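You operate a simulated robot arm through the tools that you are given. There is no shell and no other tool. Be economical: measure what you need, move in short steps, check, and stop when the job is done.

You are at the controls of a simulated robot arm. One attempt, no reset.

JOB
Slide the cream paper roll along the sewing bench top until it stands next to the white thread cone.
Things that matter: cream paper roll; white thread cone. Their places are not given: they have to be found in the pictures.

Only the result counts: the job must be done as asked and must still hold three seconds after the hand-in. Knocking over, shifting, dropping, spilling or breaking anything else fails it.

ROBOT AND FRAMES
A 7-joint arm with a two-finger parallel gripper, fixed in place. Base frame: the origin is at the foot of the arm, x ahead of it, y to its left, z up; the work surface is at about z = 0. Lengths are in m, angles in degrees, forces in N, time in s.
With the tool pointing down near the work surface it reaches from about 0.24 to 0.62 m from the base axis. Its first joint turns from -66.0 to 66.0 degrees. Payload 2.6 kg.
Tool frame: the origin (TCP) lies between the finger pads and is the grasp point; the fingertips stand 0.03 m ahead of it; z points along the fingers, y is the line along which they close. The gripper opens to 0.094 m. The fingers are 0.028 m wide and 0.01 m thick; the gripper's body (0.05 by 0.096 m) begins 0.055 m behind the TCP.
Orientation is that of the tool frame in the base frame, as a unit quaternion [x, y, z, w]. With the fingers straight down and closing along the base's y, the tool's x points along the base's -x, its y along +y and its z along -z.

CONTROLS
- The arm moves only by the tool servo_tool. Its argument "motion" is a list of rows, each an object of numbers (a shift or turn left out is 0, a gripper value left out holds the last): "x", "y", "z": the shift along the tool's x, y, z in units of 30 mm (1.0 is 30 mm); "wx", "wy", "wz": the turn, a rotation vector about the tool's x, y, z in units of 8 degrees (1.0 is 8 degrees); "fingers": the opening in per cent of the stroke, from 0 (shut) to 100 (fully open). In form: [{"x": .., "y": .., "z": .., "wx": .., "wy": .., "wz": .., "fingers": ..}, ...]. A call has 1 to 12 rows; each row shifts and turns the commanded pose from where the row before left it, along the tool's axes as they then stand. A call with a number of a shift or a turn outside -1 to 1 is refused whole. A row lasts 0.2 s, in which the tool goes at most 0.05 m and 8.6 degrees; a call with a longer step from one row to the next is refused whole, and so is a gripper value outside its range. A pose out of reach is approached as far as the arm can. The call stops where the force on the tool passes 40 N (or 10 N more than at its start, if that is more) or the arm is blocked; 0.2 s more then pass. The fingers move at their own pace (about 0.072 m/s each) and stop on an object; they squeeze with about 29 N. The grip force told is the motor's: it shows also when the fingers shut on nothing. Time passes only in rows, and 0.2 s behind the last, so rows that do not move let the fingers close. The reply holds the time, the measured pose of the TCP, the force on the tool along the base axes, the opening and the grip force, in the units named above and with some noise.
- Cameras (640 x 400 px; columns grow to the right, rows downward): "scene" is fixed at [0.0481, 0.4473, 0.5587]; the picture's right is [-0.61, -0.79, 0.00], its down [-0.47, 0.37, -0.80] and it looks along [0.63, -0.49, -0.60] (base axes); focal length 318 px, centre (320, 200). "wrist" rides on the gripper at [-0.037, 0, -0.058] in the tool frame; the picture's right is [0.00, -1.00, 0.00], its down [0.97, 0.00, -0.24] and it looks along [0.24, 0.00, 0.97] (tool axes); focal length 218 px, centre (320, 200).
- capture(camera): a new picture of that camera. The clock stands still meanwhile.
- locate(camera, pixels): for up to 12 pixels [column, row] of the newest picture of that camera ("zoom" is the newest enlarged one), the place [x, y, z] in the base frame of the surface seen there, good to about 0.002 m. The clock stands still meanwhile.
- zoom(camera, box): a new picture of the part [left, top, right, bottom] of that camera's present view, enlarged. The clock stands still meanwhile.
- job_done(): hands the job in; it is judged then, once.

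Keep the steps short. Do not move on a guess: measure, check each grasp and each placing, and mend mistakes. In all there are 60 turns and 30 pictures (those below and enlarged ones count). Leave the gripper open and the arm clear of the work at the hand-in unless told otherwise, and finish with a single line.

The tools are called after "Call:" as a command line: name --argument value ..., lists and objects as JSON in quotes. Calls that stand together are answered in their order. servo_tool: Moves the arm, as the interface text tells. Its arguments: {"type":"object","properties":{"motion":{"type":"array","items":{"type":"object","properties":{"x":{"type":"number"},"y":{"type":"number"},"z":{"type":"number"},"wx":{"type":"number"},"wy":{"type":"number"},"wz":{"type":"number"},"fingers":{"type":"number"}}}}},"required":["motion"]} The other tools are called the same way: capture (camera) takes a picture; locate (camera, pixels) gives the place of the surface under pixels of a picture; zoom (camera, box) takes an enlarged picture of a part of a camera's view; job_done () hands the job in.

At the start:

```text
t: 0.0
ee_pos: [0.3775, 0.0855, 0.2218]
orientation: [0.0, 1.0, 0.0, 0.0]
force: [0.4, -0.4, -0.5]
finger_gap: 0.0941
finger_force: 0.1
```

scene: 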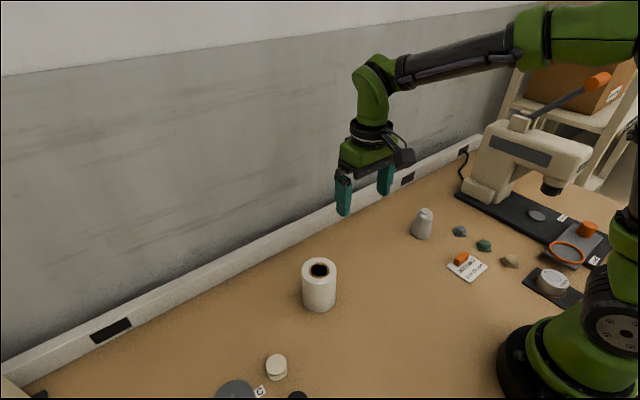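
wrist: 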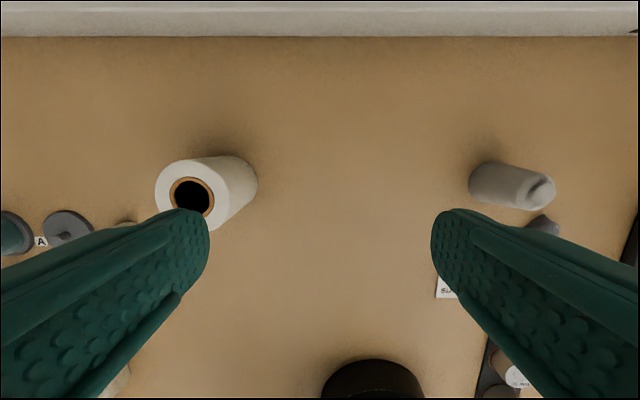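

The cream roll looks to be at scene (319,285) and the white cone at (422,224). I'll zoom in on both and measure.

Call:
zoom --camera "scene" --box '[270, 190, 510, 340]'

Call:
locate --camera "scene" --pixels '[[319, 262], [304, 268], [335, 268], [319, 278], [319, 310], [306, 302], [334, 302], [425, 210], [422, 238], [413, 232], [431, 234], [276, 360]]'

Call:
locate --camera "wrist" --pixels '[[160, 190], [212, 208], [190, 168], [185, 228], [235, 160], [255, 185], [475, 182], [545, 190], [510, 175], [378, 375], [545, 222], [320, 200]]'

```text
2.67 times, centred on (390, 265) of scene
```

zoom: 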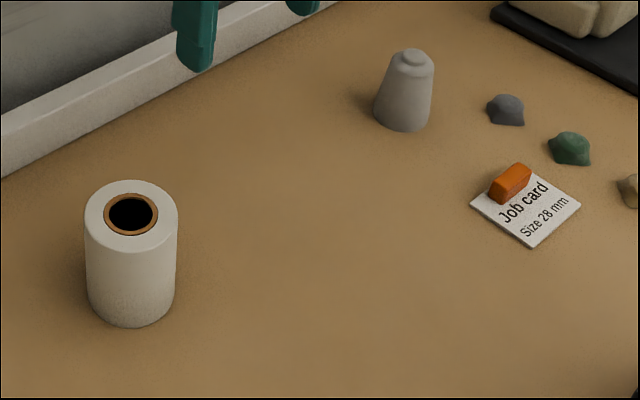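

```text
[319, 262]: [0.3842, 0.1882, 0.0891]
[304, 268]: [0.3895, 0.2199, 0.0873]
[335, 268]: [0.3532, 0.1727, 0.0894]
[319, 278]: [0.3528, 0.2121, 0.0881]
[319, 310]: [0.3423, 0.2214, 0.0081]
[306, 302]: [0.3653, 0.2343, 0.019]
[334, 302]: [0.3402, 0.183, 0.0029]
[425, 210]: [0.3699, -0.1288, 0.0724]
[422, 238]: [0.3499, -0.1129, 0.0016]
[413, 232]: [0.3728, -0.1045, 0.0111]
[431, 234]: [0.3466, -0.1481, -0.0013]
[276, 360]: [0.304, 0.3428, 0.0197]
```

```text
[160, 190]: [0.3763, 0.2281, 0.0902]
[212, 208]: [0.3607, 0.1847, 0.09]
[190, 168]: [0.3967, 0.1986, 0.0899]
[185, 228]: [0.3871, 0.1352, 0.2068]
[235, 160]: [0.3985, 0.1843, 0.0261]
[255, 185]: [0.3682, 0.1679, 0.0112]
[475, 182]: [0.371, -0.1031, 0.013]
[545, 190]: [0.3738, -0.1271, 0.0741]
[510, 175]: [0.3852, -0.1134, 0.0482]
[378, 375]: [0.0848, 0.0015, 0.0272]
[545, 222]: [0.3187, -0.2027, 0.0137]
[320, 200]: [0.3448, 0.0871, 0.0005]
```

The roll is centred at about (0.368, 0.201), with radius 0.029 and height 0.089. The cone's base is at about (0.366, -0.128). I'll turn the tool -90° so the fingers close along base x. That leaves the roll's cone-facing side clear for the slide along -y.

Call:
servo_tool --motion '[{"wz": -1, "fingers": 100}, {"wz": -1}, {"wz": -1}, {"wz": -1}, {"wz": -1}, {"wz": -1}, {"wz": -1}, {"wz": -1}, {"wz": -1}, {"wz": -1}, {"wz": -1}, {"wz": -0.25}]'

```text
t: 2.6
ee_pos: [0.3784, 0.0856, 0.221]
orientation: [0.708, -0.706, 0.0, -0.001]
force: [0.2, -0.8, 0.2]
finger_gap: 0.094
finger_force: 0.0
```

The turn is good: tool x now points along -y and tool y along -x. Next I'll move above the roll, staying high.

Call:
servo_tool --motion '[{"x": -0.8, "y": 0.1}, {"x": -0.8, "y": 0.1}, {"x": -0.8, "y": 0.1}, {"x": -0.8, "y": 0.04}, {"x": -0.65}, {}]'

Call:
capture --camera "wrist"

Call:
capture --camera "scene"

```text
t: 4.0
ee_pos: [0.3696, 0.2019, 0.2205]
orientation: [-0.707, 0.708, 0.0, 0.0]
force: [0.3, -0.6, -0.1]
finger_gap: 0.0939
finger_force: 0.1
```

```text
26 pictures are left
```

wrist: 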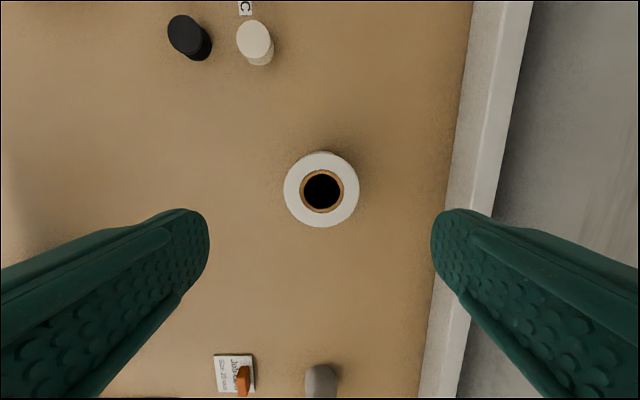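

```text
25 pictures are left
```

scene: 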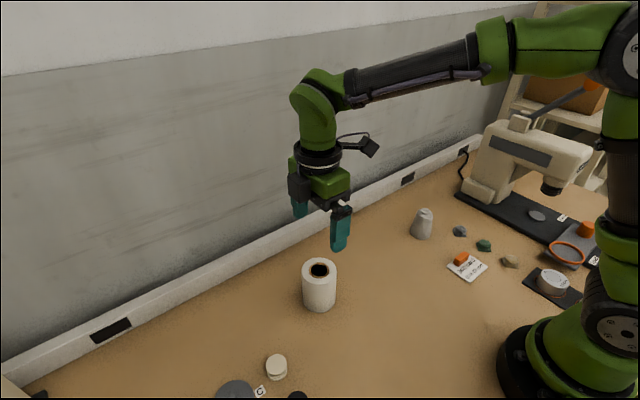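

The wrist picture puts the roll's hole at (321,190), which is (0.370, 0.201), so it's centred under the tool. I'll check the wall clearance and the objects along the path before going down.

Call:
locate --camera "wrist" --pixels '[[445, 170], [462, 120], [430, 340], [455, 340], [320, 372], [305, 380], [335, 380], [250, 375], [286, 190], [357, 190], [320, 153], [320, 226]]'

```text
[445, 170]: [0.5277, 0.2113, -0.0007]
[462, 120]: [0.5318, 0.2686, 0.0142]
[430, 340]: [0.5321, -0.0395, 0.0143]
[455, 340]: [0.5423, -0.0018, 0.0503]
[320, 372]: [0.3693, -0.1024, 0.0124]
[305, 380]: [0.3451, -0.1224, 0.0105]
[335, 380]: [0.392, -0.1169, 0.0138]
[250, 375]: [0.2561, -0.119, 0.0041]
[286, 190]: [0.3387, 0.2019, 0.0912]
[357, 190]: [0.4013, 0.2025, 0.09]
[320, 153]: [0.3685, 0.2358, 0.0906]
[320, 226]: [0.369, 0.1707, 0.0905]
```

The roll has radius 0.0315 and is centred at (0.370, 0.202). The wall is at x 0.53, so it's clear. The fingers have about 15 mm on each side. I'll go down to TCP z ≈ 0.052.

Call:
servo_tool --motion '[{"z": 0.8}, {"z": 0.8}, {"z": 0.8}, {"z": 0.8}, {"z": 0.8}, {"z": 0.8}, {"z": 0.5}, {"z": 0.3}, {}]'

Call:
capture --camera "scene"

```text
t: 6.0
ee_pos: [0.3682, 0.201, 0.0521]
orientation: [-0.707, 0.707, 0.0, 0.0]
force: [0.1, -0.1, 0.5]
finger_gap: 0.0939
finger_force: 0.0
```

```text
24 pictures are left
```

scene: 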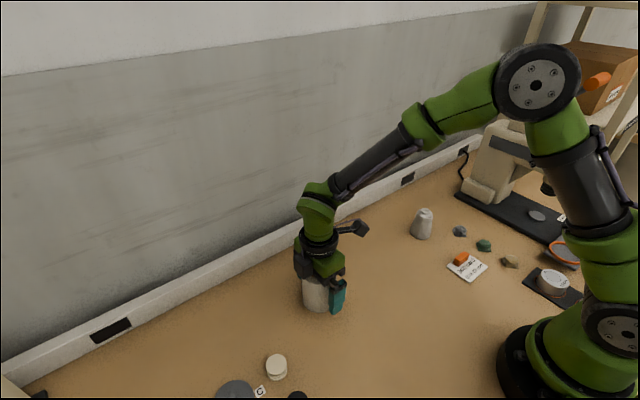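

The fingers straddle the roll and nothing is touching. Now I'll close them.

Call:
servo_tool --motion '[{"fingers": 60}, {"fingers": 55}, {"fingers": 55}, {"fingers": 55}]'

```text
t: 7.0
ee_pos: [0.3695, 0.2023, 0.0515]
orientation: [-0.707, 0.708, 0.0, 0.0]
force: [0.1, -0.3, -0.1]
finger_gap: 0.0689
finger_force: 28.8
```

The fingers stopped on the roll at 0.069 m with 29 N, so it's held. I'll slide it toward -y, level, and try a short distance first.

Call:
servo_tool --motion '[{"x": 0.2}, {"x": 0.4}, {"x": 0.4}, {"x": 0.4}, {"x": 0.2}, {}]'

Call:
capture --camera "scene"

```text
t: 8.4
ee_pos: [0.368, 0.1547, 0.0519]
orientation: [0.707, -0.707, -0.001, 0.0]
force: [0.8, 1.6, 1.2]
finger_gap: 0.0688
finger_force: 28.8
```

```text
23 pictures are left
```

scene: 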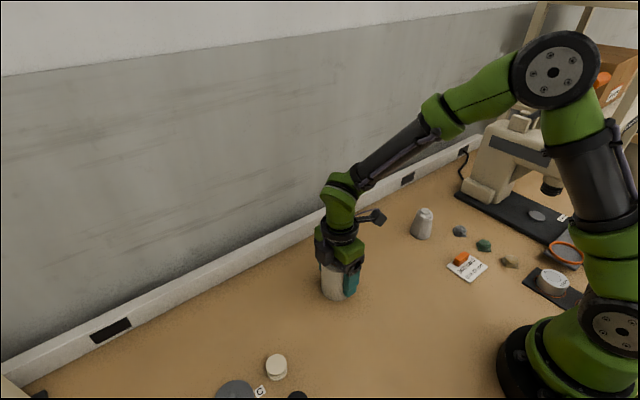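

The roll slides along with the gripper. A black bracket sticks out toward the cone at scene (378,217), so I'll measure its height along with the cone's.

Call:
locate --camera "scene" --pixels '[[378, 217], [377, 224], [384, 220], [366, 216], [333, 297], [340, 299], [423, 212], [422, 240], [414, 236], [430, 238]]'

```text
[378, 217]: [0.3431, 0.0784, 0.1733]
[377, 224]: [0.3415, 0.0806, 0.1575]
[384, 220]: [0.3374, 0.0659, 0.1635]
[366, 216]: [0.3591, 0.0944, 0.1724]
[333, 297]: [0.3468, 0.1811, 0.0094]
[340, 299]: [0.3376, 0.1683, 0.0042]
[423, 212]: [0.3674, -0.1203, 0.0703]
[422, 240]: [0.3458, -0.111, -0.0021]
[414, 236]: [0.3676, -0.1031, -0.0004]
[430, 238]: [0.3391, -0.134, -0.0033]
```

The bracket's lowest point is z ≈ 0.155, well above the cone top at 0.075, so it's safe. I'll slide on to y ≈ -0.03.

Call:
servo_tool --motion '[{"x": 0.3}, {"x": 0.6}, {"x": 0.6}, {"x": 0.7}, {"x": 0.7}, {"x": 0.7}, {"x": 0.7}, {"x": 0.7}, {"x": 0.6}, {"x": 0.4}, {"x": 0.15}, {}]'

Call:
zoom --camera "scene" --box '[330, 150, 490, 300]'

Call:
capture --camera "wrist"

```text
t: 11.0
ee_pos: [0.3672, -0.0322, 0.052]
orientation: [-0.706, 0.708, 0.0, 0.0]
force: [0.0, 0.1, -0.1]
finger_gap: 0.0686
finger_force: 28.9
```

```text
2.67 times, centred on (410, 225) of scene
```

zoom: 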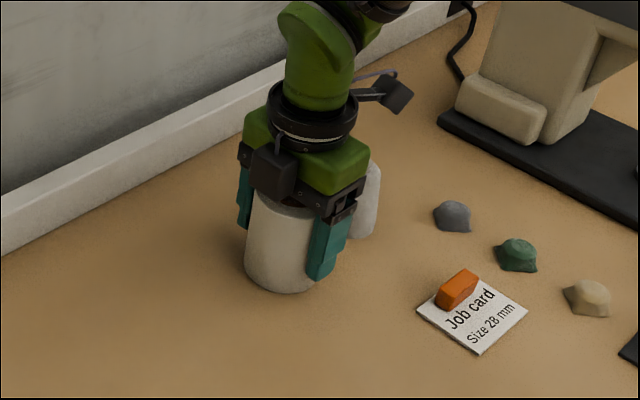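

```text
21 pictures are left
```

wrist: 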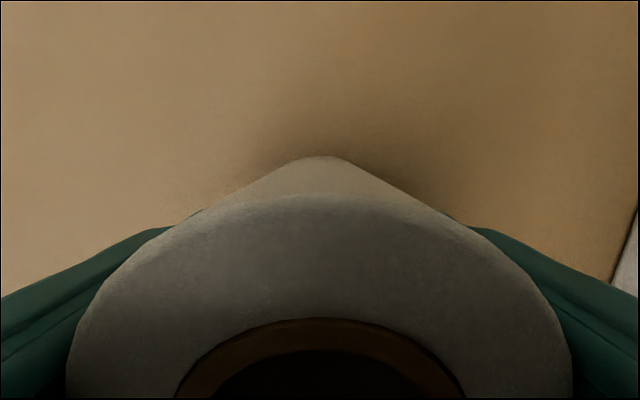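

The roll's leading edge is at y ≈ -0.067 and the cone's near edge at about -0.101, so the gap is about 33 mm. I'll slide another 21 mm slowly.

Call:
servo_tool --motion '[{"x": 0.15}, {"x": 0.15}, {"x": 0.15}, {"x": 0.15}, {"x": 0.1}, {}]'

```text
t: 12.4
ee_pos: [0.368, -0.0525, 0.0523]
orientation: [-0.707, 0.707, 0.0, 0.0]
force: [-0.4, -0.1, 0.6]
finger_gap: 0.0687
finger_force: 28.7
```

Now I'll open the fingers and then rise straight up.

Call:
servo_tool --motion '[{"fingers": 100}, {}, {}, {}, {"z": -0.3}, {"z": -0.7}, {"z": -0.8}, {"z": -0.8}, {"z": -0.8}, {"z": -0.8}, {"z": -0.8}, {}]'

Call:
capture --camera "wrist"

Call:
zoom --camera "scene" --box '[330, 150, 490, 300]'

```text
t: 15.0
ee_pos: [0.3679, -0.0521, 0.2025]
orientation: [0.707, -0.707, -0.001, 0.0]
force: [0.2, -0.7, -0.8]
finger_gap: 0.0941
finger_force: 0.0
```

```text
20 pictures are left
```

wrist: 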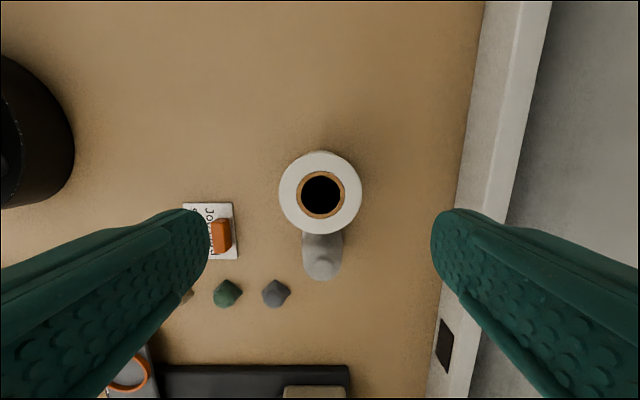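

```text
2.67 times, centred on (410, 225) of scene
```

zoom: 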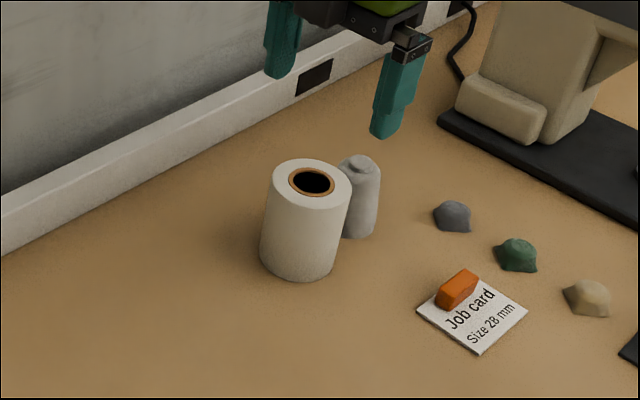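

The roll is upright next to the cone. I'll move the wrist camera over toward -y, still high, to see the gap from above.

Call:
servo_tool --motion '[{"x": 0.8, "z": -0.3}, {"x": 0.8, "z": -0.3}, {"x": 0.6, "z": -0.3}, {}]'

Call:
capture --camera "wrist"

```text
t: 16.0
ee_pos: [0.3679, -0.1182, 0.23]
orientation: [-0.706, 0.708, 0.0, 0.0]
force: [0.9, 0.7, 1.1]
finger_gap: 0.0942
finger_force: 0.0
```

```text
18 pictures are left
```

wrist: 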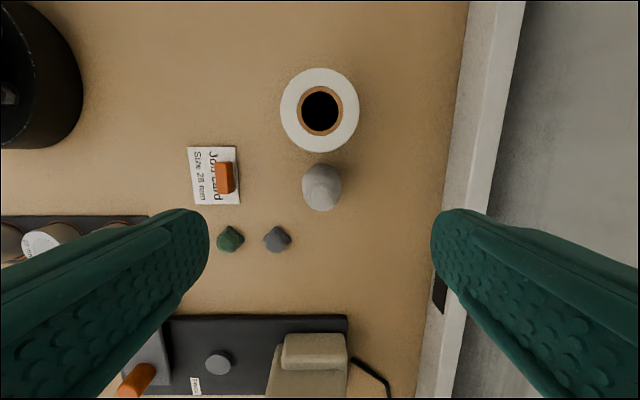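

Call:
locate --camera "wrist" --pixels '[[320, 71], [320, 150], [320, 157], [321, 165], [304, 180], [338, 180], [322, 208], [283, 110], [357, 110], [322, 200]]'

Call:
zoom --camera "wrist" --box '[260, 130, 380, 215]'

```text
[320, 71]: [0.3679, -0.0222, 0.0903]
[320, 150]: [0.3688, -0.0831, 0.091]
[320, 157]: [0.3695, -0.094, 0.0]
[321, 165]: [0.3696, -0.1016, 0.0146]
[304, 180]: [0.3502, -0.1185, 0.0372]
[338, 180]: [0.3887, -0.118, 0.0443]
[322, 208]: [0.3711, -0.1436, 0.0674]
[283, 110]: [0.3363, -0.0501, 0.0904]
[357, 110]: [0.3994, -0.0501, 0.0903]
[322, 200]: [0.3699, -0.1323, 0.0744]
```

```text
4.71 times, centred on (320, 172) of wrist
```

zoom: 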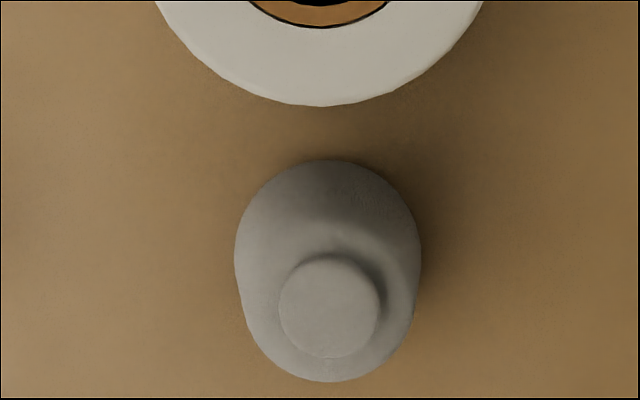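

The roll stands upright with a gap of about 15 mm to the cone. The cone hasn't moved and nothing else was disturbed. The gripper is open and well above the work, so I'm handing in.

Call:
job_done

```text
The job is handed in.
```

The cream paper roll now stands upright next to the white thread cone, about 15 mm from it; it was slid along the bench top and nothing else was moved.
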